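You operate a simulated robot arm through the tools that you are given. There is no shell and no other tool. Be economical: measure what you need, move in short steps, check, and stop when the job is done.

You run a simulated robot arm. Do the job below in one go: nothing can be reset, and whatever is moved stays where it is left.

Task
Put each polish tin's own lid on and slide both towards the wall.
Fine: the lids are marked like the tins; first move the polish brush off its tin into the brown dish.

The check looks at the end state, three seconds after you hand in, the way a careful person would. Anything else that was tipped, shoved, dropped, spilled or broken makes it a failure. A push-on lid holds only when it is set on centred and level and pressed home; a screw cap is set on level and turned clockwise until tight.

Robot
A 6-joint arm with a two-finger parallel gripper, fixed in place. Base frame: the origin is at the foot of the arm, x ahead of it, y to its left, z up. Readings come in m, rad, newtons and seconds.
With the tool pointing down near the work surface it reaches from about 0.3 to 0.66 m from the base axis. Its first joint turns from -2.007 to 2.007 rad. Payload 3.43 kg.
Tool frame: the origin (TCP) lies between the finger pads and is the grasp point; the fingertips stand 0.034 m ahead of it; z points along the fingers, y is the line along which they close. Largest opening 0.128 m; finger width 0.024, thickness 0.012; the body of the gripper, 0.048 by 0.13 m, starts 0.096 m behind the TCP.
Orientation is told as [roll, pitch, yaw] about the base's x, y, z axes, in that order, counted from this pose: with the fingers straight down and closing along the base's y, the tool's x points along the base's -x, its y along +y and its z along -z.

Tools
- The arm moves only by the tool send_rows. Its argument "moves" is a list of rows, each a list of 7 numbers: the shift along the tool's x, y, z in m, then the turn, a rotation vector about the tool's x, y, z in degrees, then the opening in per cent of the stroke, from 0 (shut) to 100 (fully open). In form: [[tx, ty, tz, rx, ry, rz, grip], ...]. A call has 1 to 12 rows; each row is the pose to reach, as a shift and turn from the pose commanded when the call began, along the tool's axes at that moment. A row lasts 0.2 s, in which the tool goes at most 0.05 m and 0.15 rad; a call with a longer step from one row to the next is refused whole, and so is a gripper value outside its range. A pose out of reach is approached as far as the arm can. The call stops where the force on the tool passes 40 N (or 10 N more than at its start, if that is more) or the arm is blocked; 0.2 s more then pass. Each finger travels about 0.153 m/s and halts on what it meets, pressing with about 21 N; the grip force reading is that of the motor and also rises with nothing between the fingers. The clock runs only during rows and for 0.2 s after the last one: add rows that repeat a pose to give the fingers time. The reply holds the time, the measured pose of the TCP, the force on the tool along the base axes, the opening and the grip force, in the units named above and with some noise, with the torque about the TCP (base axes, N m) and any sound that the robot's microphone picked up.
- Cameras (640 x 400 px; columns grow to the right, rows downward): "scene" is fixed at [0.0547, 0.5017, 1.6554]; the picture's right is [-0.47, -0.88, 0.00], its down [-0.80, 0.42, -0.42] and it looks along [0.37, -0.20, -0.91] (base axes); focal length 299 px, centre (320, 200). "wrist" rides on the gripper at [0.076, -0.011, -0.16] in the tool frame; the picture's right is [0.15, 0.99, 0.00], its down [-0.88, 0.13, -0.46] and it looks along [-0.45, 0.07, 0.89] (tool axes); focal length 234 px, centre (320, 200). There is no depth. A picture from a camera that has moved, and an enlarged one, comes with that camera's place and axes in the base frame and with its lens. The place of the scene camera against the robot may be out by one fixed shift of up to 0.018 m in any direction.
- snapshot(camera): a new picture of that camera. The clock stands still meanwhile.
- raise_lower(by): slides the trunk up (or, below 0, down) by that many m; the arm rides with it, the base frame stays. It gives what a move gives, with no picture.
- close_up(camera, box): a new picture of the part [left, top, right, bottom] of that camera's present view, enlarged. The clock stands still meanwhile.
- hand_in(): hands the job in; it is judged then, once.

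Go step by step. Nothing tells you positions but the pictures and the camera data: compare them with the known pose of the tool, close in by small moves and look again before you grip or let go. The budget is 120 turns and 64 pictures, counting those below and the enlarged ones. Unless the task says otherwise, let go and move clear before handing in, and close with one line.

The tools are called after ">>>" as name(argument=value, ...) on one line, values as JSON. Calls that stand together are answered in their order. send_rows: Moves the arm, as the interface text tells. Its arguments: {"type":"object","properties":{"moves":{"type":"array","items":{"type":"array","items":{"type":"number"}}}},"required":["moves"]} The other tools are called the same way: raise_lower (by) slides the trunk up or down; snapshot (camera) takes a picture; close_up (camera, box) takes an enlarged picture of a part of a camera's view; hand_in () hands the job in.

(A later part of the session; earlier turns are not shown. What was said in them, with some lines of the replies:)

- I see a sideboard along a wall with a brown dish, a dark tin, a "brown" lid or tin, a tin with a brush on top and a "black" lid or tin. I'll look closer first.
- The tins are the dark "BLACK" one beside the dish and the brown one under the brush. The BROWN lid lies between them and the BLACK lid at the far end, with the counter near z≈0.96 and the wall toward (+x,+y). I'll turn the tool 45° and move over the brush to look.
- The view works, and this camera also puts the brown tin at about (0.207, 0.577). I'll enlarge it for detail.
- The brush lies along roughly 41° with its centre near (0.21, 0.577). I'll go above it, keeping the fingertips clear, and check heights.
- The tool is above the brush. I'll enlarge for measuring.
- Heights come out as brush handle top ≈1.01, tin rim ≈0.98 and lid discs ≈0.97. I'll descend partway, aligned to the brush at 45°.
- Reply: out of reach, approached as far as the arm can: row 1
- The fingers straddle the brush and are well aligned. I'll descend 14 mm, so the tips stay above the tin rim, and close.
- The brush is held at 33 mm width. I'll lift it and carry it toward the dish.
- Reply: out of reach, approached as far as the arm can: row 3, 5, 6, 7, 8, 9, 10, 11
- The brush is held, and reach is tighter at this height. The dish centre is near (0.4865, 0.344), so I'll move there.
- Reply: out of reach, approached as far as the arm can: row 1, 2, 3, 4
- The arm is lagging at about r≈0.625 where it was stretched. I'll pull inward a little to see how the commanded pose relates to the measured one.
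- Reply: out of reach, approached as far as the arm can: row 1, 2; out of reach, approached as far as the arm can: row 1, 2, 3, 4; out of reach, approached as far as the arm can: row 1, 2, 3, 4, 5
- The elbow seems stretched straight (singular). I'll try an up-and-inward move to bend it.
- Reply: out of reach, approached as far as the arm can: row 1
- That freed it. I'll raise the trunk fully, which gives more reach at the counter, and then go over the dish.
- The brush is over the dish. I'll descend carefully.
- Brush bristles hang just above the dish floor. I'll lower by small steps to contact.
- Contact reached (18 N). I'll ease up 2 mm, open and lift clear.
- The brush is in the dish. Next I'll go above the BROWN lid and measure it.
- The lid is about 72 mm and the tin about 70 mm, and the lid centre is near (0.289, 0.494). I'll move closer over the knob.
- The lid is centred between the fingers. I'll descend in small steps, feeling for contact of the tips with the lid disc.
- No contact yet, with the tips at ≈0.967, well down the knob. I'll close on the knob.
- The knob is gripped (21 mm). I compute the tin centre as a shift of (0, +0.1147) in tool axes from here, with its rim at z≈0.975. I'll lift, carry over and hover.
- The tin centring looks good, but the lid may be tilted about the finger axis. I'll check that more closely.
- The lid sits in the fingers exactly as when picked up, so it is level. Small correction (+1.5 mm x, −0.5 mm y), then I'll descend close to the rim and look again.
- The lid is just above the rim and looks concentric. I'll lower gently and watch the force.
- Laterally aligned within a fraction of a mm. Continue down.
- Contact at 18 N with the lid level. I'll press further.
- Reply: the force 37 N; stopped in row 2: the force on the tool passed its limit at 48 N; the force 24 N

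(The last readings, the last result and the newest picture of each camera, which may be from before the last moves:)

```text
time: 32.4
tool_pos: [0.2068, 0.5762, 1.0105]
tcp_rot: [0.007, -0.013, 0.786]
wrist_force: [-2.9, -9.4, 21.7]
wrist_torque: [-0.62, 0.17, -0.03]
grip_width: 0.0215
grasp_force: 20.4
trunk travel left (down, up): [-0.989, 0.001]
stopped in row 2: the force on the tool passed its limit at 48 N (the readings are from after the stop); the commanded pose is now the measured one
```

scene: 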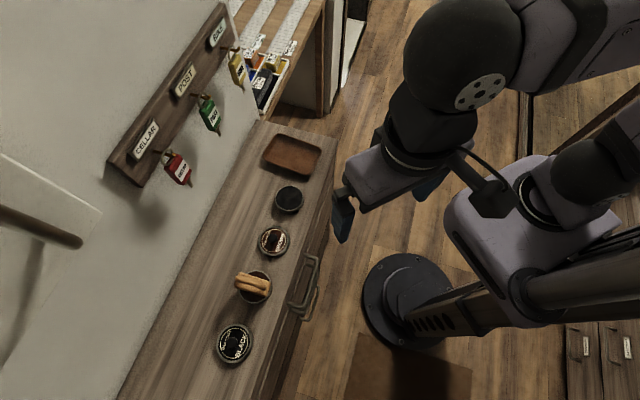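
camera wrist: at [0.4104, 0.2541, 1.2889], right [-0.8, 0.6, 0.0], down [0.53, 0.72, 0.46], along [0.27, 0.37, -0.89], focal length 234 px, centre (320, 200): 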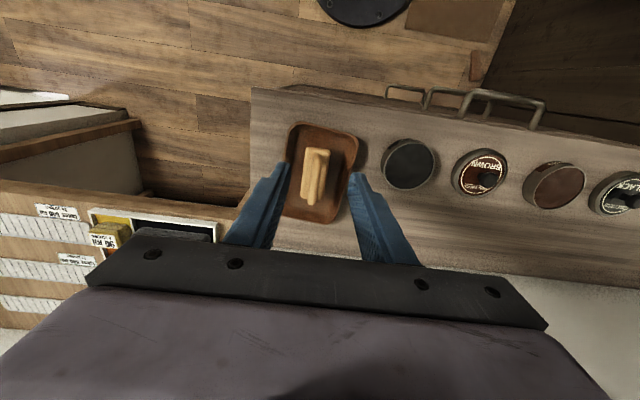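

Pressed to 48 N. I'll release, rise and inspect.

>>> send_rows(moves=[[0, 0, -0.001, 0, 0, 0, 5], [0, 0, -0.001, 0, 0, 0, 30], [0, 0, -0.001, 0, 0, 0, 36], [0, 0, -0.03, 0, 0, 0, 36], [0.01, 0, -0.06, 0, 0, 0, 36], [0.02, 0, -0.09, 0, 0, 0, 36]])

>>> close_up(camera="wrist", box=[240, 100, 400, 200])

>>> close_up(camera="scene", box=[200, 230, 320, 350])

```text
time: 33.8
tool_pos: [0.1932, 0.5596, 1.0963]
tcp_rot: [0.007, -0.01, 0.786]
wrist_force: [0.0, 0.1, -0.5]
wrist_torque: [-0.01, -0.02, 0.01]
grip_width: 0.0459
grasp_force: 0.1
trunk travel left (down, up): [-0.989, 0.001]
heard: snap
```

```text
4.00 times, centred on (320, 150) of wrist
camera zoom: at [0.1474, 0.4979, 1.2543], right [-0.8, 0.6, 0.0], down [0.53, 0.71, 0.47], along [0.27, 0.38, -0.89], focal length 937 px, centre (320, 400)
```

zoom: 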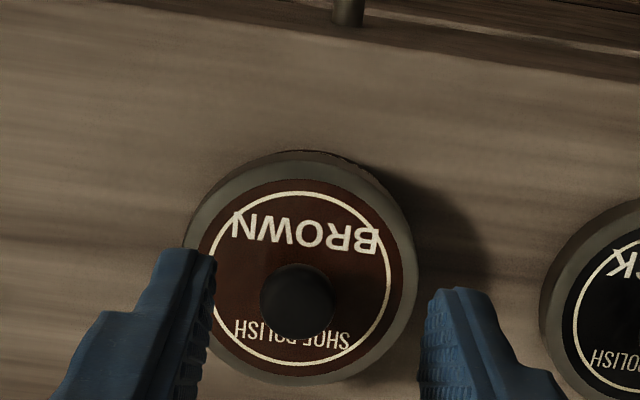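

```text
3.33 times, centred on (260, 290) of scene
camera zoom: at [0.0547, 0.5017, 1.6554], right [-0.47, -0.88, 0.0], down [-0.8, 0.42, -0.42], along [0.37, -0.2, -0.91], focal length 996 px, centre (520, -100)
```

zoom: 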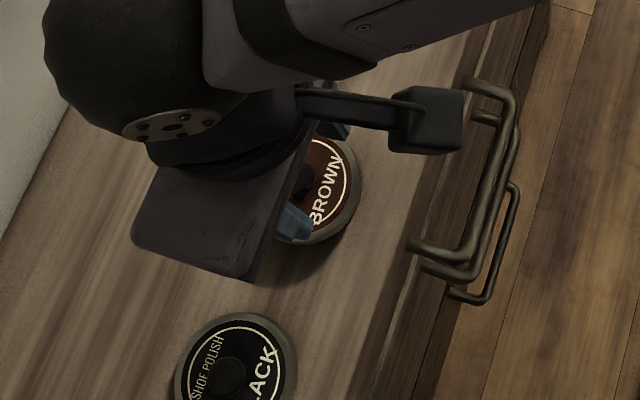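

A snap was heard and the BROWN lid is on. Now I'll level the tool again and move toward the BLACK lid.

>>> send_rows(moves=[[0, 0.035, 0, -0.1, 0.7, 0, 36], [0, 0.07, 0.012, -0.1, 0.7, 0, 36], [-0.0016, 0.1051, 0.036, -0.1, 0.7, 0, 36], [-0.0016, 0.1051, 0.036, -0.1, 0.7, 0, 36]])

>>> snapshot(camera="wrist")

>>> close_up(camera="wrist", box=[200, 80, 440, 230])

```text
time: 34.8
tool_pos: [0.1172, 0.6018, 1.0611]
tcp_rot: [0.008, 0.001, 0.784]
wrist_force: [0.2, 0.6, -0.1]
wrist_torque: [-0.03, -0.01, 0.04]
grip_width: 0.0462
grasp_force: 0.0
out of reach, approached as far as the arm can: row 2, 3, 4
trunk travel left (down, up): [-0.989, 0.001]
```

```text
23 pictures are left
camera wrist: at [0.0732, 0.54, 1.2203], right [-0.8, 0.6, 0.01], down [0.53, 0.71, 0.46], along [0.26, 0.37, -0.89], focal length 234 px, centre (320, 200)
```

wrist: 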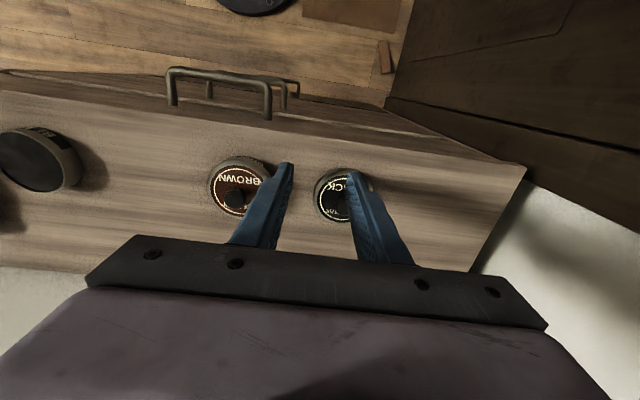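

```text
2.67 times, centred on (320, 155) of wrist
camera zoom: at [0.0732, 0.54, 1.2203], right [-0.8, 0.6, 0.01], down [0.53, 0.71, 0.46], along [0.26, 0.37, -0.89], focal length 624 px, centre (320, 320)
```

zoom: 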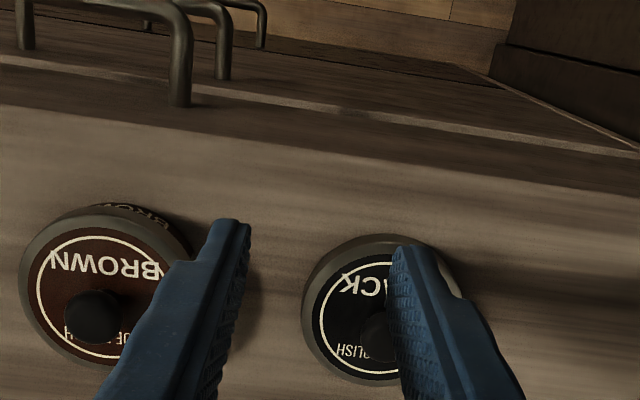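

Reach is limited here; the BLACK lid is near (0.126, 0.657), r≈0.67. I'll back off, yaw toward the radial direction, then tilt the fingers outward to gain reach.

>>> send_rows(moves=[[0.015, 0, -0.03, 0, 0, -7.5, 36], [0.03, 0, -0.05, 0, 0, -15, 36], [0.045, 0, -0.06, 0, 0, -22.5, 36], [0.05, 0, -0.06, 0, 0, -30, 36], [0.05, 0, -0.06, 0, 0, -30, 36]])

```text
time: 36.0
tool_pos: [0.0817, 0.5665, 1.1225]
tcp_rot: [0.008, -0.005, 1.312]
wrist_force: [0.4, 0.8, -0.7]
wrist_torque: [-0.03, 0.02, -0.03]
grip_width: 0.0459
grasp_force: 0.0
trunk travel left (down, up): [-0.989, 0.001]
```

>>> send_rows(moves=[[-0.02, -0.006, 0.0, 0, -6, 0, 36], [-0.04, -0.013, 0.015, 0, -12, 0, 36], [-0.065, -0.0195, 0.04, 0, -12, 0, 36], [-0.08, -0.0195, 0.065, 0, -12, 0, 36], [-0.0938, -0.0195, 0.08, 0, -12, 0, 36], [-0.0938, -0.0195, 0.08, 0, -12, 0, 36]])

>>> close_up(camera="wrist", box=[200, 80, 440, 230])

```text
time: 37.4
tool_pos: [0.1233, 0.6521, 1.042]
tcp_rot: [0.01, -0.214, 1.308]
wrist_force: [-0.2, 0.7, 0.3]
wrist_torque: [0.02, -0.04, 0.0]
grip_width: 0.0462
grasp_force: 0.0
trunk travel left (down, up): [-0.989, 0.001]
```

```text
2.67 times, centred on (320, 155) of wrist
camera zoom: at [0.108, 0.5444, 1.1807], right [-0.99, 0.12, -0.02], down [0.08, 0.77, 0.63], along [0.09, 0.63, -0.77], focal length 624 px, centre (320, 320)
```

zoom: 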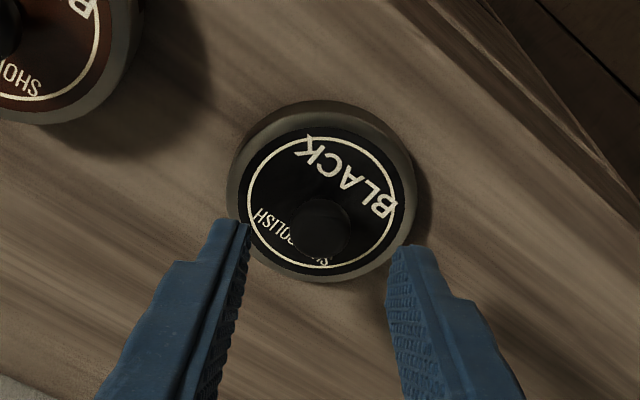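

Reachable with the tilt, and the lid is at about (0.126, 0.661). I'll descend along the tool axis to the knob.

>>> send_rows(moves=[[0.003, 0, 0.015, 0, 0, 0, 36], [0.003, 0, 0.028, 0, 0, 0, 36], [0.003, 0, 0.036, 0, 0, 0, 36], [0.003, 0, 0.039, 0, 0, 0, 36]])

>>> close_up(camera="wrist", box=[200, 80, 440, 230])

```text
time: 38.4
tool_pos: [0.1239, 0.6489, 1.0043]
tcp_rot: [0.01, -0.212, 1.307]
wrist_force: [-0.1, 0.2, 0.3]
wrist_torque: [0.03, 0.0, -0.01]
grip_width: 0.0463
grasp_force: 0.1
out of reach, approached as far as the arm can: row 1, 2, 3, 4
trunk travel left (down, up): [-0.989, 0.001]
```

```text
2.67 times, centred on (320, 155) of wrist
camera zoom: at [0.1083, 0.5417, 1.1435], right [-0.99, 0.12, -0.02], down [0.08, 0.77, 0.63], along [0.09, 0.63, -0.77], focal length 624 px, centre (320, 320)
```

zoom: 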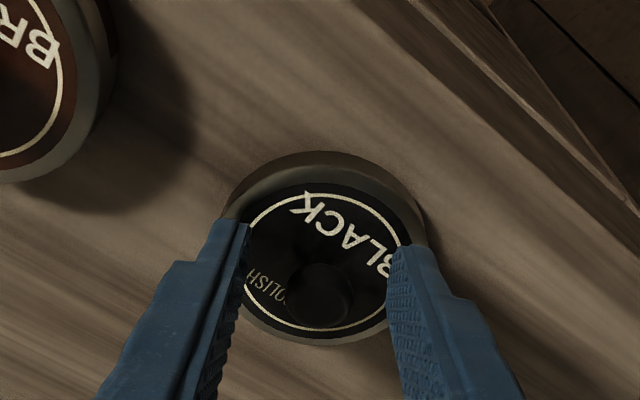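

The pads overlap the knob (about 6 mm off its centre, within the pad width). I'll close and lift inward.

>>> send_rows(moves=[[0, 0, 0, 0, 0, 0, 25], [0, 0, 0, 0, 0, 0, 12], [0, 0, 0, 0, 0, 0, 5], [0, 0, 0, 0, 0, 0, 5]])

```text
time: 39.4
tool_pos: [0.1239, 0.6495, 1.0047]
tcp_rot: [0.01, -0.213, 1.306]
wrist_force: [-0.4, -0.1, -0.1]
wrist_torque: [0.01, 0.01, 0.04]
grip_width: 0.0215
grasp_force: 21.7
trunk travel left (down, up): [-0.989, 0.001]
```

Gripped. I'll lift with an inward pull.

>>> send_rows(moves=[[-0.0042, 0, -0.0196, 0, 0, 0, 5], [0.0102, 0, -0.0482, 0, 0, 0, 5], [0.0364, 0, -0.0691, 0, 0, 0, 5], [0.0302, 0, -0.0985, 0, 0, 0, 5], [0.0302, 0, -0.0985, 0, 0, 0, 5]])

>>> snapshot(camera="wrist")

```text
time: 40.6
tool_pos: [0.1167, 0.6504, 1.0902]
tcp_rot: [0.008, -0.208, 1.308]
wrist_force: [0.0, 0.1, -0.7]
wrist_torque: [-0.03, -0.02, -0.01]
grip_width: 0.0217
grasp_force: 20.9
out of reach, approached as far as the arm can: row 2, 3, 4, 5
trunk travel left (down, up): [-0.989, 0.001]
```

```text
19 pictures are left
camera wrist: at [0.1, 0.5439, 1.2285], right [-0.99, 0.12, -0.02], down [0.08, 0.77, 0.63], along [0.09, 0.62, -0.78], focal length 234 px, centre (320, 200)
```

wrist: 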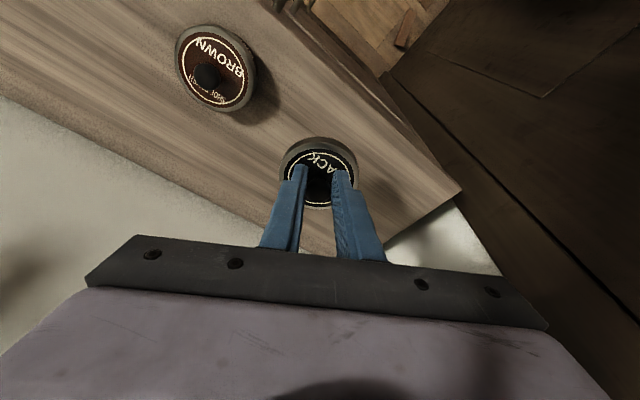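

The lid is lifted. I'll free the stretch with an up-and-inward move.

>>> send_rows(moves=[[-0.006, 0, -0.0293, 0, 0, 0, 5], [0.02, 0, -0.045, 0, 0, 0, 5], [0.045, 0, -0.055, 0, 0, 0, 5], [0.068, 0, -0.0655, 0, 0, 0, 5], [0.068, 0, -0.0655, 0, 0, 0, 5]])

```text
time: 41.8
tool_pos: [0.1056, 0.646, 1.1382]
tcp_rot: [0.008, -0.21, 1.308]
wrist_force: [-0.2, 0.2, -1.0]
wrist_torque: [-0.01, -0.01, -0.02]
grip_width: 0.0215
grasp_force: 20.9
out of reach, approached as far as the arm can: row 2, 3, 4, 5
trunk travel left (down, up): [-0.989, 0.001]
```

>>> send_rows(moves=[[-0.008, 0, -0.039, 0, 0, 0, 5], [0.018, 0, -0.075, 0, 0, 0, 5], [0.055, 0, -0.105, 0, 0, 0, 5], [0.0924, 0, -0.135, 0, 0, 0, 5], [0.0924, 0, -0.135, 0, 0, 0, 5]])

```text
time: 43.0
tool_pos: [0.0761, 0.5327, 1.2512]
tcp_rot: [0.009, -0.212, 1.306]
wrist_force: [0.2, 0.3, -0.3]
wrist_torque: [-0.02, -0.02, 0.06]
grip_width: 0.0213
grasp_force: 21.5
trunk travel left (down, up): [-0.989, 0.001]
```

Freed. I'll carry the lid to the empty spot between the tins and set it down there to regrip with a level tool.

>>> send_rows(moves=[[-0.001, -0.043, 0, 0, 0, 0, 5], [-0.002, -0.086, 0, 0, 0, 0, 5], [-0.003, -0.129, 0, 0, 0, 0, 5], [-0.004, -0.172, 0.001, 0, 0, 0, 5], [-0.0058, -0.2133, 0.0012, 0, 0, 0, 5], [0.003, -0.2133, 0.0424, 0, 0, 0, 5], [0.0118, -0.2133, 0.0837, 0, 0, 0, 5], [0.0205, -0.2133, 0.125, 0, 0, 0, 5], [0.0293, -0.2133, 0.166, 0, 0, 0, 5], [0.0381, -0.2133, 0.2076, 0, 0, 0, 5], [0.0381, -0.2133, 0.2076, 0, 0, 0, 5]])

>>> snapshot(camera="wrist")

```text
time: 45.4
tool_pos: [0.2848, 0.4822, 1.0415]
tcp_rot: [0.008, -0.212, 1.307]
wrist_force: [-0.2, 0.4, -0.3]
wrist_torque: [0.0, -0.02, -0.01]
grip_width: 0.0212
grasp_force: 21.1
trunk travel left (down, up): [-0.989, 0.001]
```

```text
18 pictures are left
camera wrist: at [0.2685, 0.376, 1.1801], right [-0.99, 0.12, -0.02], down [0.08, 0.77, 0.63], along [0.09, 0.63, -0.77], focal length 234 px, centre (320, 200)
```

wrist: 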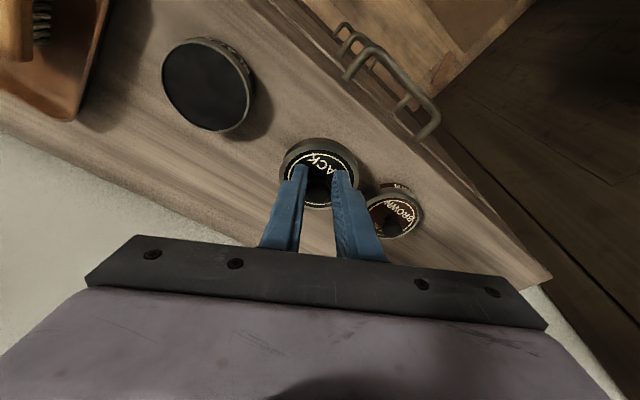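

>>> send_rows(moves=[[0.0035, 0, 0.016, 0, 0, 0, 5], [0.006, 0, 0.028, 0, 0, 0, 5], [0.0072, 0, 0.034, 0, 0, 0, 5], [0.0077, 0, 0.0362, 0, 0, 0, 5], [0.0077, 0, 0.0362, 0, 0, 0, 5]])

```text
time: 46.6
tool_pos: [0.2829, 0.4833, 1.0037]
tcp_rot: [0.006, -0.215, 1.307]
wrist_force: [0.2, -0.1, 5.1]
wrist_torque: [0.0, -0.22, 0.01]
grip_width: 0.0215
grasp_force: 20.9
trunk travel left (down, up): [-0.989, 0.001]
```

The lid touches the counter. I'll release, rise and straighten the tool.

>>> send_rows(moves=[[0, 0, 0, 0, 0, 0, 20], [0, 0, 0, 0, 0, 0, 36], [0, 0, 0, 0, 0, 0, 36], [-0.006, 0, -0.029, 0, 0, 0, 36], [-0.0125, 0, -0.0587, 0, 0, 0, 36], [-0.02, 0, -0.0963, 0, 0, 0, 36], [-0.02, 0, -0.0963, 0, 6, 0, 36], [-0.02, 0, -0.0963, 0, 12, 0, 36]])

```text
time: 48.4
tool_pos: [0.2843, 0.4822, 1.1017]
tcp_rot: [0.009, 0.0, 1.31]
wrist_force: [0.0, 0.2, -0.2]
wrist_torque: [-0.05, 0.0, -0.02]
grip_width: 0.0463
grasp_force: 0.0
trunk travel left (down, up): [-0.989, 0.001]
```

>>> send_rows(moves=[[-0.004, 0, 0, 0.5, 0, 7.5, 36], [-0.008, 0.0005, 0, 0.5, 0, 15, 36], [-0.0132, 0.0017, 0, 0.5, 0, 22.5, 36], [-0.0132, 0.0017, 0.003, 0.5, 0, 30, 36], [-0.0132, 0.0017, 0.003, 0.5, 0, 30, 36]])

>>> close_up(camera="wrist", box=[180, 80, 420, 230])

```text
time: 49.6
tool_pos: [0.2845, 0.4962, 1.0989]
tcp_rot: [0.0, 0.0, 0.784]
wrist_force: [-0.1, -0.2, 0.6]
wrist_torque: [0.0, 0.02, 0.01]
grip_width: 0.0462
grasp_force: 0.0
trunk travel left (down, up): [-0.989, 0.001]
```

```text
2.67 times, centred on (300, 155) of wrist
camera zoom: at [0.2389, 0.4346, 1.2578], right [-0.8, 0.6, 0.0], down [0.53, 0.71, 0.46], along [0.27, 0.37, -0.89], focal length 624 px, centre (373, 320)
```

zoom: 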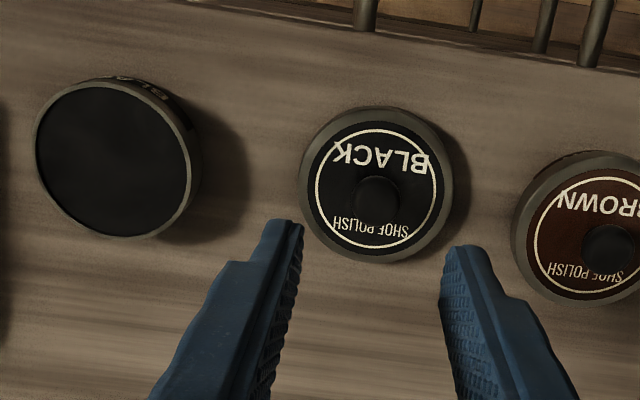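

Now the lid is at tool offset (−3.5, +2.9) mm and the black tin at (−2.3, −119.9) mm from the lid. I'll descend and grip the knob.

>>> send_rows(moves=[[-0.0035, 0.0029, 0.035, 0, 0, 0, 36], [-0.0035, 0.0029, 0.065, 0, 0, 0, 36], [-0.0035, 0.0029, 0.085, 0, 0, 0, 36], [-0.0035, 0.0029, 0.095, 0, 0, 0, 36], [-0.0035, 0.0029, 0.0982, 0, 0, 0, 36], [-0.0035, 0.0029, 0.0982, 0, 0, 0, 20], [-0.0035, 0.0029, 0.0982, 0, 0, 0, 8], [-0.0035, 0.0029, 0.0982, 0, 0, 0, 5], [-0.0035, 0.0029, 0.0982, 0, 0, 0, 5]])

>>> close_up(camera="wrist", box=[240, 120, 400, 220])

```text
time: 51.6
tool_pos: [0.2856, 0.501, 1.0006]
tcp_rot: [0.0, 0.001, 0.787]
wrist_force: [-0.1, 0.5, 0.9]
wrist_torque: [0.08, -0.01, -0.01]
grip_width: 0.0217
grasp_force: 20.9
trunk travel left (down, up): [-0.989, 0.001]
```

```text
4.00 times, centred on (320, 170) of wrist
camera zoom: at [0.2392, 0.4393, 1.1589], right [-0.8, 0.6, 0.0], down [0.53, 0.71, 0.46], along [0.27, 0.37, -0.89], focal length 937 px, centre (320, 320)
```

zoom: 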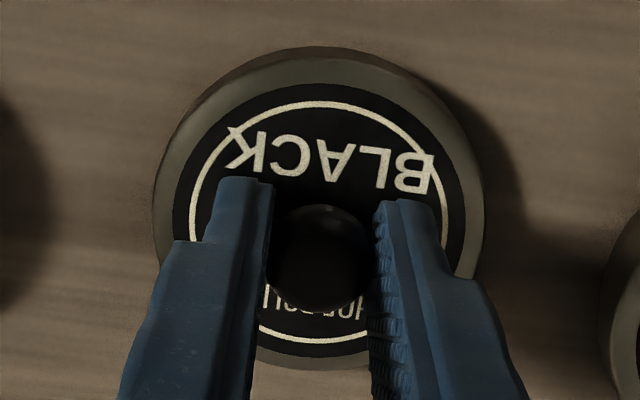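

The lid is gripped centrally. I'll lift, carry to the black tin, and hover just above its rim.

>>> send_rows(moves=[[0, 0, -0.03, 0, 0, 0, 5], [0, 0, -0.06, 0, 0, 0, 5], [0, -0.04, -0.06, 0, 0, 0, 5], [-0.001, -0.08, -0.06, 0, 0, 0, 5], [-0.0023, -0.1199, -0.06, 0, 0, 0, 5], [-0.0023, -0.1199, -0.06, 0, 0, 0, 5], [-0.0023, -0.1199, -0.045, 0, 0, 0, 5], [-0.0023, -0.1199, -0.045, 0, 0, 0, 5]])

>>> close_up(camera="wrist", box=[270, 115, 370, 178])

>>> close_up(camera="scene", box=[264, 175, 312, 220])

```text
time: 53.4
tool_pos: [0.3716, 0.4156, 1.0436]
tcp_rot: [0.0, -0.002, 0.786]
wrist_force: [-0.4, -0.3, 0.4]
wrist_torque: [-0.04, -0.02, -0.04]
grip_width: 0.0215
grasp_force: 20.9
trunk travel left (down, up): [-0.989, 0.001]
```

```text
6.35 times, centred on (320, 146) of wrist
camera zoom: at [0.3254, 0.3544, 1.2023], right [-0.8, 0.6, 0.0], down [0.53, 0.71, 0.46], along [0.27, 0.37, -0.89], focal length 1487 px, centre (320, 540)
```

zoom: 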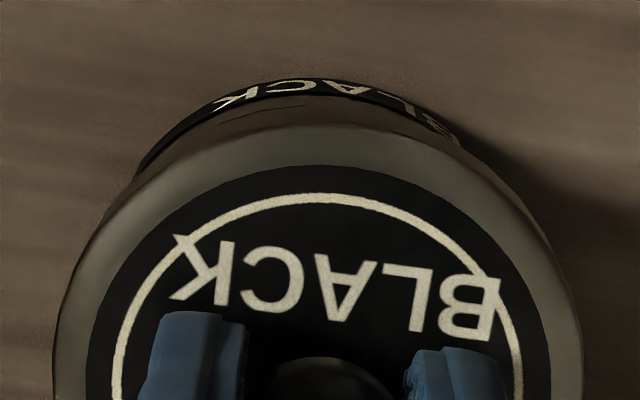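

```text
8.89 times, centred on (288, 198) of scene
camera zoom: at [0.0547, 0.5017, 1.6554], right [-0.47, -0.88, 0.0], down [-0.8, 0.42, -0.42], along [0.37, -0.2, -0.91], focal length 2656 px, centre (604, 222)
```

zoom: 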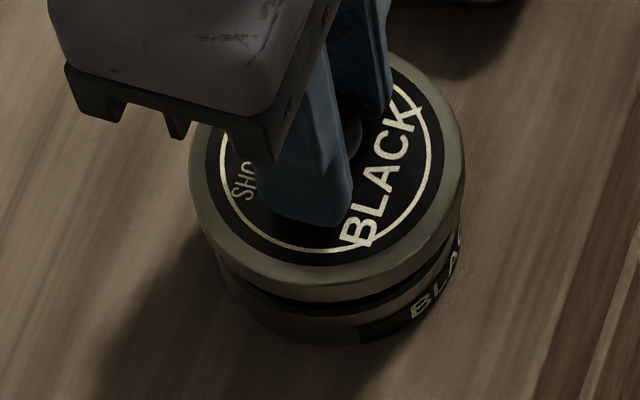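

The lid sits just above the tin and looks concentric. I'll descend watching the force.

>>> send_rows(moves=[[0, 0, 0.01, 0, 0, 0, 5], [0, 0, 0.018, 0, 0, 0, 5], [0, 0, 0.022, 0, 0, 0, 5], [0, 0, 0.025, 0, 0, 0, 5]])

>>> close_up(camera="scene", box=[264, 175, 312, 220])

```text
time: 54.4
tool_pos: [0.3707, 0.4152, 1.0227]
tcp_rot: [0.001, -0.005, 0.785]
wrist_force: [-1.9, -1.0, 8.8]
wrist_torque: [0.02, -0.22, 0.01]
grip_width: 0.0218
grasp_force: 21.2
trunk travel left (down, up): [-0.989, 0.001]
```

```text
8.89 times, centred on (288, 198) of scene
camera zoom: at [0.0547, 0.5017, 1.6554], right [-0.47, -0.88, 0.0], down [-0.8, 0.42, -0.42], along [0.37, -0.2, -0.91], focal length 2656 px, centre (604, 222)
```

zoom: 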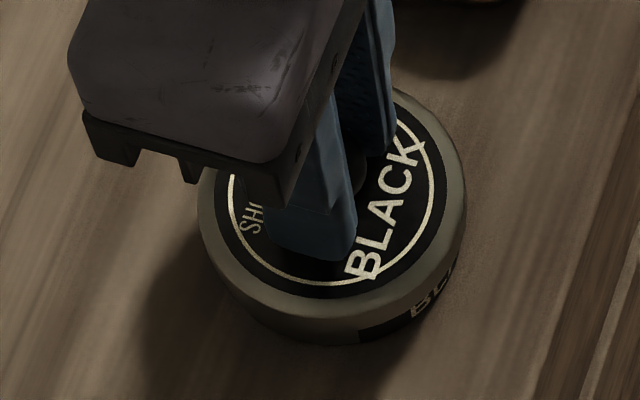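

The skirt touches the rim on the +x side (torque). I'll lift 3 mm, shift about 1.2 mm toward +x and try again.

>>> send_rows(moves=[[0, 0, -0.003, 0, 0, 0, 5], [-0.001, -0.0008, -0.003, 0, 0, 0, 5], [-0.001, -0.0008, 0, 0, 0, 0, 5], [-0.001, -0.0008, 0.002, 0, 0, 0, 5], [-0.001, -0.0008, 0.004, 0, 0, 0, 5]])

```text
time: 55.6
tool_pos: [0.3705, 0.4158, 1.0162]
tcp_rot: [0.001, 0.001, 0.785]
wrist_force: [-0.9, -0.5, -0.5]
wrist_torque: [0.02, -0.01, -0.02]
grip_width: 0.0216
grasp_force: 21.1
trunk travel left (down, up): [-0.989, 0.001]
```

The lid now passes the rim with no force (z 1.016). I'll go on to contact and press.

>>> send_rows(moves=[[0, 0, 0.003, 0, 0, 0, 5], [0, 0, 0.006, 0, 0, 0, 5], [0, 0, 0.009, 0, 0, 0, 5], [0, 0, 0.011, 0, 0, 0, 5], [0, 0, 0.013, 0, 0, 0, 5]])

```text
time: 56.8
tool_pos: [0.3737, 0.4164, 1.0115]
tcp_rot: [0.001, -0.014, 0.788]
wrist_force: [-4.2, -7.8, 19.0]
wrist_torque: [-0.36, 0.27, 0.04]
grip_width: 0.0216
grasp_force: 21.5
trunk travel left (down, up): [-0.989, 0.001]
heard: snap
stopped in row 5: the force on the tool passed its limit at 42 N (the readings are from after the stop); the commanded pose is now the measured one
```

Snap heard: the BLACK lid is on. I'll release, rise inward, re-level and look.

>>> send_rows(moves=[[0, 0, 0, 0, 0, 0, 20], [0, 0, 0, 0, 0, 0, 36], [0, 0, 0, 0, 0, 0, 36], [0, 0, -0.03, 0, 0.8, 0, 36], [0.03, 0.0, -0.06, 0, 0.8, 0, 36], [0.06, 0.02, -0.09, 0, 0.8, 0, 36], [0.09, 0.05, -0.1, 0, 0.8, 0, 36], [0.11, 0.08, -0.12, 0, 0.8, 0, 36], [0.11, 0.08, -0.12, 0, 0.8, 0, 36]])

>>> snapshot(camera="wrist")

>>> close_up(camera="scene", box=[200, 170, 320, 330])

```text
time: 58.8
tool_pos: [0.2388, 0.3975, 1.1274]
tcp_rot: [0.002, 0.004, 0.785]
wrist_force: [0.0, -0.3, 0.6]
wrist_torque: [-0.02, 0.03, -0.02]
grip_width: 0.0461
grasp_force: 0.0
trunk travel left (down, up): [-0.989, 0.001]
```

```text
12 pictures are left
camera wrist: at [0.1937, 0.3366, 1.2863], right [-0.8, 0.6, 0.0], down [0.53, 0.72, 0.45], along [0.27, 0.36, -0.89], focal length 234 px, centre (320, 200)
```

wrist: 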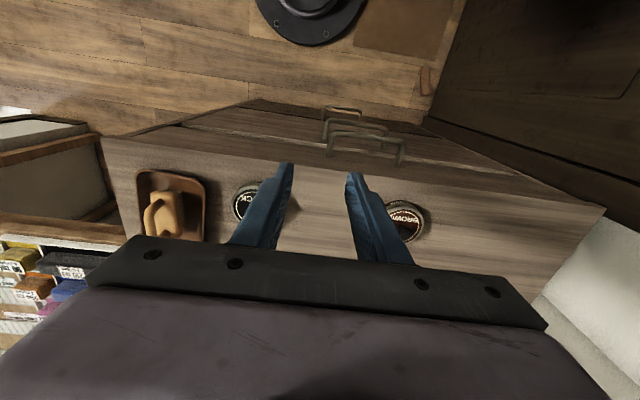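

```text
2.50 times, centred on (260, 250) of scene
camera zoom: at [0.0547, 0.5017, 1.6554], right [-0.47, -0.88, 0.0], down [-0.8, 0.42, -0.42], along [0.37, -0.2, -0.91], focal length 747 px, centre (470, 75)
```

zoom: 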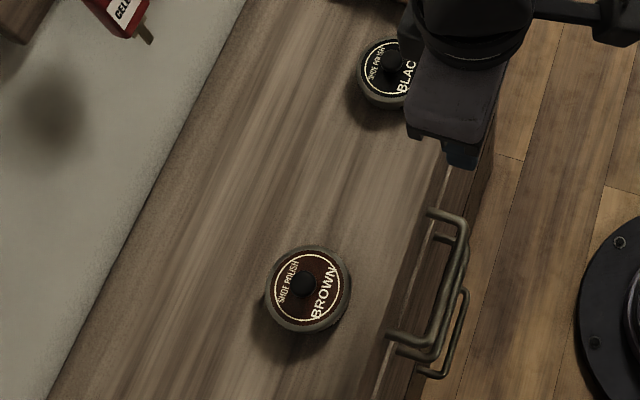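

Both lids are on. Next I'll tilt the fingers outward 15° and place them in front of the black tin, slightly open as a cradle, to push it toward the wall.

>>> send_rows(moves=[[-0.01, -0.03, 0.01, 0, -5, 0, 40], [-0.02, -0.06, 0.02, 0, -10, 0, 40], [-0.0373, -0.0807, 0.04, 0, -15, 0, 40], [-0.0373, -0.0807, 0.08, 0, -15, 0, 40], [-0.0373, -0.0807, 0.11, 0, -15, 0, 40], [-0.0373, -0.0807, 0.127, 0, -15, 0, 40], [-0.0373, -0.0807, 0.127, 0, -15, 0, 40]])

>>> snapshot(camera="wrist")

```text
time: 60.4
tool_pos: [0.3239, 0.3657, 0.9984]
tcp_rot: [0.003, -0.259, 0.786]
wrist_force: [-0.2, 0.2, -0.3]
wrist_torque: [0.04, 0.01, -0.03]
grip_width: 0.0512
grasp_force: 0.0
trunk travel left (down, up): [-0.989, 0.001]
```

```text
10 pictures are left
camera wrist: at [0.2506, 0.2781, 1.1327], right [-0.8, 0.6, -0.04], down [0.43, 0.61, 0.67], along [0.42, 0.52, -0.74], focal length 234 px, centre (320, 200)
```

wrist: 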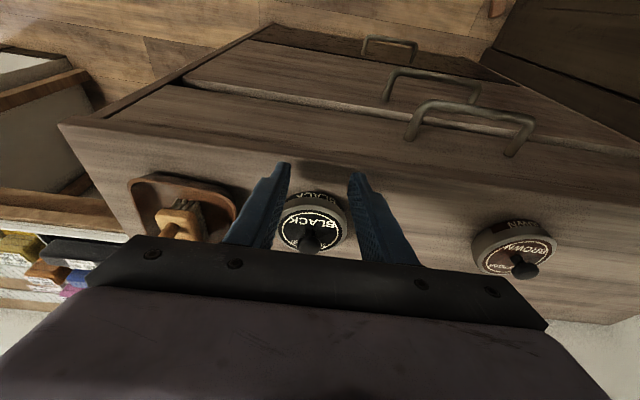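

The tin is lined up in the cradle. I'll push slowly, first half.

>>> send_rows(moves=[[-0.0116, 0, 0.0031, 0, 0, 0, 40], [-0.0232, 0, 0.0062, 0, 0, 0, 40], [-0.0309, 0, 0.0083, 0, 0, 0, 40], [-0.0386, 0, 0.0104, 0, 0, 0, 40], [-0.0464, 0, 0.0124, 0, 0, 0, 40], [-0.0541, 0, 0.0145, 0, 0, 0, 40], [-0.0618, 0, 0.0166, 0, 0, 0, 40], [-0.0695, 0, 0.0186, 0, 0, 0, 40]])

>>> close_up(camera="scene", box=[200, 110, 340, 220])

```text
time: 62.2
tool_pos: [0.3754, 0.4175, 0.9999]
tcp_rot: [0.002, -0.258, 0.786]
wrist_force: [0.0, -0.4, 0.4]
wrist_torque: [0.01, -0.02, -0.01]
grip_width: 0.0512
grasp_force: 0.2
trunk travel left (down, up): [-0.989, 0.001]
```

```text
3.64 times, centred on (270, 165) of scene
camera zoom: at [0.0547, 0.5017, 1.6554], right [-0.47, -0.88, 0.0], down [-0.8, 0.42, -0.42], along [0.37, -0.2, -0.91], focal length 1086 px, centre (502, 327)
```

zoom: 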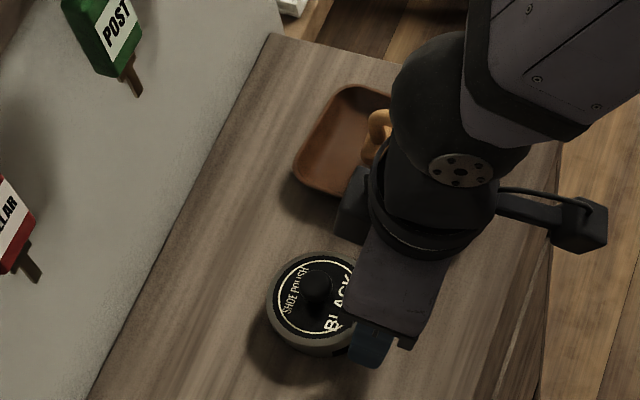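

The tin slides straight and the keys are well clear. I'll push about 7 cm more.

>>> send_rows(moves=[[-0.0077, 0, 0.0021, 0, 0, 0, 40], [-0.0155, 0, 0.0041, 0, 0, 0, 40], [-0.0232, 0, 0.0062, 0, 0, 0, 40], [-0.0309, 0, 0.0083, 0, 0, 0, 40], [-0.0386, 0, 0.0104, 0, 0, 0, 40], [-0.0464, 0, 0.0124, 0, 0, 0, 40], [-0.0541, 0, 0.0145, 0, 0, 0, 40], [-0.0618, 0, 0.0166, 0, 0, 0, 40], [-0.0676, 0, 0.0181, 0, 0, 0, 40]])

>>> close_up(camera="scene", box=[200, 110, 340, 220])

```text
time: 64.2
tool_pos: [0.4239, 0.4665, 1.0008]
tcp_rot: [0.002, -0.259, 0.785]
wrist_force: [0.5, 0.2, -0.2]
wrist_torque: [0.0, 0.01, -0.03]
grip_width: 0.0512
grasp_force: 0.3
trunk travel left (down, up): [-0.989, 0.001]
heard: snap
```

```text
3.64 times, centred on (270, 165) of scene
camera zoom: at [0.0547, 0.5017, 1.6554], right [-0.47, -0.88, 0.0], down [-0.8, 0.42, -0.42], along [0.37, -0.2, -0.91], focal length 1086 px, centre (502, 327)
```

zoom: 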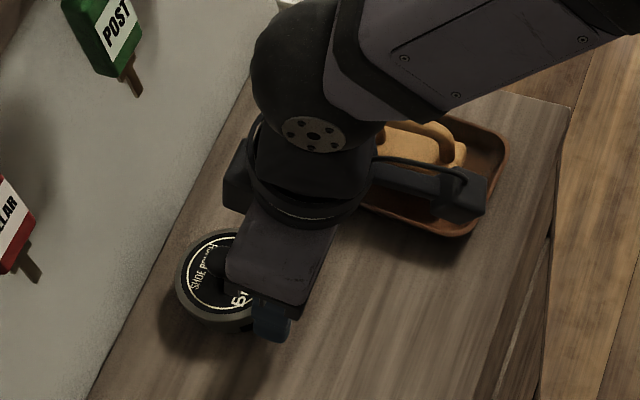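

It's near the wall now, with a small gap left. I heard another snap, so I'll back off and inspect the lid.

>>> send_rows(moves=[[0.02, 0, -0.0054, 0, 0, 0, 40], [0.045, 0, -0.012, 0, 0, 0, 40], [0.065, 0, -0.03, 0, 0, 0, 40], [0.06, 0, -0.07, 0, 0, 0, 40], [0.06, 0, -0.1, 0, 0, 0, 40], [0.06, 0, -0.1, 0, 0, 0, 40]])

>>> close_up(camera="wrist", box=[240, 120, 400, 220])

```text
time: 65.6
tool_pos: [0.3655, 0.4082, 1.0814]
tcp_rot: [0.002, -0.257, 0.785]
wrist_force: [0.0, -0.1, 0.3]
wrist_torque: [0.02, 0.05, -0.02]
grip_width: 0.0514
grasp_force: 0.0
trunk travel left (down, up): [-0.989, 0.001]
heard: snap
```

```text
4.00 times, centred on (320, 170) of wrist
camera zoom: at [0.2925, 0.3193, 1.2148], right [-0.8, 0.6, -0.04], down [0.43, 0.61, 0.66], along [0.42, 0.52, -0.75], focal length 937 px, centre (320, 320)
```

zoom: 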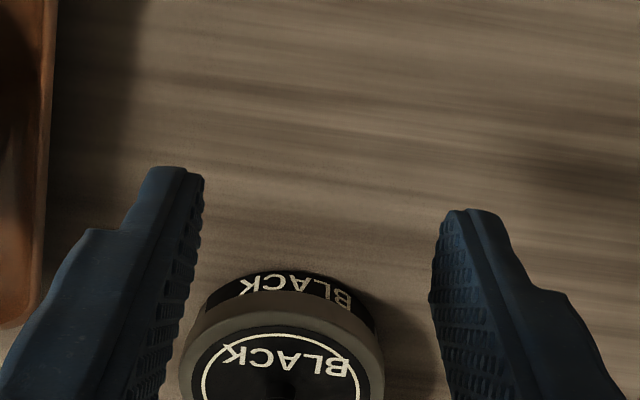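

>>> close_up(camera="scene", box=[230, 160, 290, 210])

```text
8.00 times, centred on (260, 185) of scene
camera zoom: at [0.0547, 0.5017, 1.6554], right [-0.47, -0.88, 0.0], down [-0.8, 0.42, -0.42], along [0.37, -0.2, -0.91], focal length 2390 px, centre (800, 320)
```

zoom: 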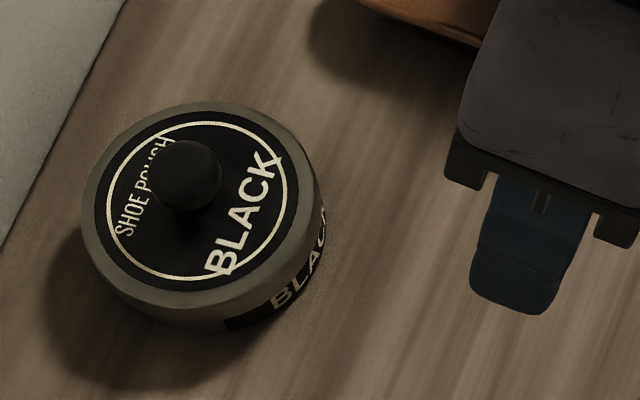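

The black tin with its lid looks level and seated near the wall. Now I'll position for the brown tin with more outward tilt (25°) for reach.

>>> send_rows(moves=[[0.0095, 0.0384, -0.006, 0, 0, 0, 40], [0.019, 0.0768, -0.012, 0, -2, 0, 40], [0.0285, 0.1152, -0.018, 0, -4, 0, 40], [0.038, 0.1536, -0.024, 0, -6, 0, 40], [0.0475, 0.192, -0.03, 0, -8, 0, 40], [0.0573, 0.2303, -0.0361, 0, -10, 0, 40], [0.066, 0.2303, -0.003, 0, -10, 0, 40], [0.075, 0.2303, 0.03, 0, -10, 0, 40], [0.0841, 0.2303, 0.0638, 0, -10, 0, 40], [0.0841, 0.2303, 0.0638, 0, -10, 0, 40]])

>>> snapshot(camera="wrist")

```text
time: 67.8
tool_pos: [0.1553, 0.5223, 0.9967]
tcp_rot: [0.001, -0.432, 0.785]
wrist_force: [0.2, 0.7, 0.2]
wrist_torque: [-0.01, -0.03, 0.01]
grip_width: 0.0509
grasp_force: 0.0
trunk travel left (down, up): [-0.989, 0.001]
```

```text
5 pictures are left
camera wrist: at [0.067, 0.4187, 1.1094], right [-0.79, 0.6, -0.06], down [0.34, 0.52, 0.78], along [0.51, 0.6, -0.62], focal length 234 px, centre (320, 200)
```

wrist: 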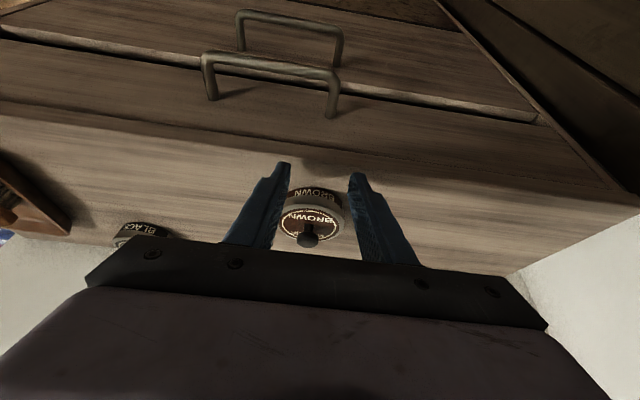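

Aligned with the brown tin. Pushing, first part.

>>> send_rows(moves=[[-0.0109, 0, 0.0051, 0, 0, 0, 40], [-0.0217, 0, 0.0102, 0, 0, 0, 40], [-0.029, 0, 0.0135, 0, 0, 0, 40], [-0.0362, 0, 0.0169, 0, 0, 0, 40], [-0.0435, 0, 0.0203, 0, 0, 0, 40], [-0.0507, 0, 0.0237, 0, 0, 0, 40], [-0.058, 0, 0.0271, 0, 0, 0, 40], [-0.0634, 0, 0.0296, 0, 0, 0, 40]])

```text
time: 69.6
tool_pos: [0.2049, 0.5731, 0.998]
tcp_rot: [0.0, -0.432, 0.785]
wrist_force: [-0.5, -0.2, 0.4]
wrist_torque: [-0.01, -0.02, 0.01]
grip_width: 0.0516
grasp_force: 0.0
trunk travel left (down, up): [-0.989, 0.001]
```

>>> send_rows(moves=[[-0.0072, 0, 0.0034, 0, 0, 0, 40], [-0.0145, 0, 0.0068, 0, 0, 0, 40], [-0.0217, 0, 0.0101, 0, 0, 0, 40], [-0.029, 0, 0.0135, 0, 0, 0, 40], [-0.0362, 0, 0.0169, 0, 0, 0, 40], [-0.0435, 0, 0.0203, 0, 0, 0, 40], [-0.0507, 0, 0.0237, 0, 0, 0, 40], [-0.058, 0, 0.0271, 0, 0, 0, 40]])

>>> close_up(camera="scene", box=[130, 150, 330, 320])

```text
time: 71.4
tool_pos: [0.251, 0.6198, 0.9972]
tcp_rot: [0.001, -0.433, 0.787]
wrist_force: [-0.3, -0.1, -0.3]
wrist_torque: [0.0, 0.02, 0.01]
grip_width: 0.0511
grasp_force: 0.2
trunk travel left (down, up): [-0.989, 0.001]
```

```text
2.35 times, centred on (230, 235) of scene
camera zoom: at [0.0547, 0.5017, 1.6554], right [-0.47, -0.88, 0.0], down [-0.8, 0.42, -0.42], along [0.37, -0.2, -0.91], focal length 703 px, centre (532, 118)
```

zoom: 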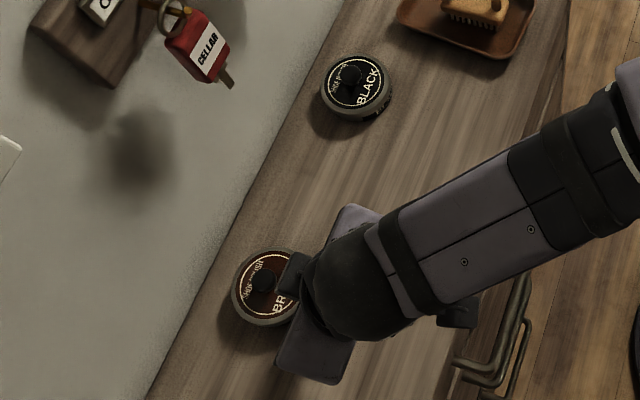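

Both tins are now close to the wall with similar gaps. I'll back away and raise.

>>> send_rows(moves=[[0.0181, 0, -0.0085, 0, 0, 0, 40], [0.0408, 0, -0.019, 0, 0, 0, 40], [0.0634, 0, -0.0296, 0, 0, 0, 40], [0.047, 0, -0.0656, 0, 0, 0, 40], [0.03, 0, -0.102, 0, 0, 0, 40], [0.0481, 0, -0.137, 0, 0, 0, 40], [0.0481, 0, -0.137, 0, 0, 0, 40]])

>>> snapshot(camera="wrist")

```text
time: 73.0
tool_pos: [0.1773, 0.5478, 1.1003]
tcp_rot: [0.004, -0.432, 0.785]
wrist_force: [0.8, 0.4, 0.3]
wrist_torque: [-0.03, 0.0, 0.01]
grip_width: 0.0509
grasp_force: 0.2
trunk travel left (down, up): [-0.989, 0.001]
```

```text
3 pictures are left
camera wrist: at [0.09, 0.445, 1.2128], right [-0.79, 0.61, -0.06], down [0.34, 0.52, 0.78], along [0.5, 0.6, -0.62], focal length 234 px, centre (320, 200)
```

wrist: 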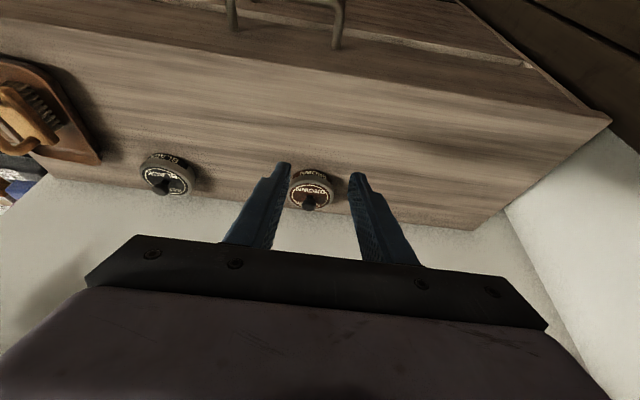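

I'll take one last close look at both lids to compare how they are seated.

>>> close_up(camera="wrist", box=[135, 145, 205, 205])

>>> close_up(camera="wrist", box=[278, 155, 348, 215])

```text
6.67 times, centred on (170, 175) of wrist
camera zoom: at [0.09, 0.445, 1.2128], right [-0.79, 0.61, -0.06], down [0.34, 0.52, 0.78], along [0.5, 0.6, -0.62], focal length 1561 px, centre (1320, 367)
```

zoom: 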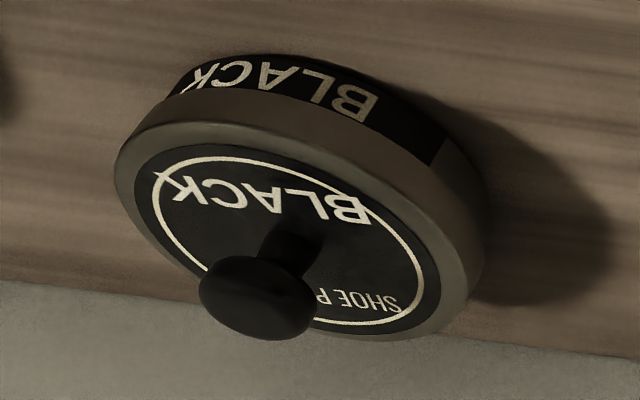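

```text
6.67 times, centred on (313, 185) of wrist
camera zoom: at [0.09, 0.445, 1.2128], right [-0.79, 0.61, -0.06], down [0.34, 0.52, 0.78], along [0.5, 0.6, -0.62], focal length 1561 px, centre (367, 300)
```

zoom: 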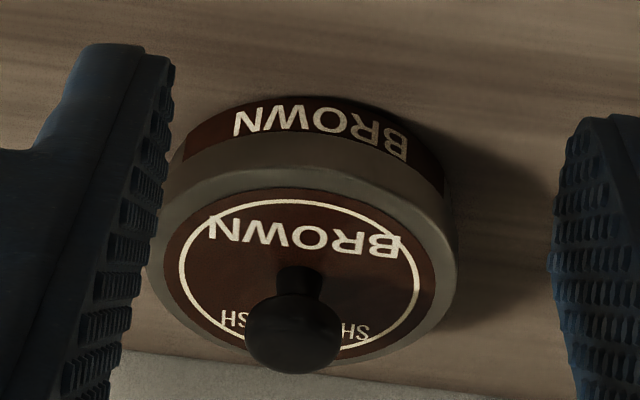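

Both lids look level and equally seated, the tins are close to the wall, the brush is in the dish and the gripper is clear and open. Handing in.

>>> hand_in()

```text
The job is handed in.
```

I put the brush in the brown dish, pressed each lid onto its own tin, and slid both tins to within an estimated 2 cm of the wall. I heard a snap while fitting each lid and two more snaps I couldn't place, but both lids looked level and equally seated in the last close-ups.
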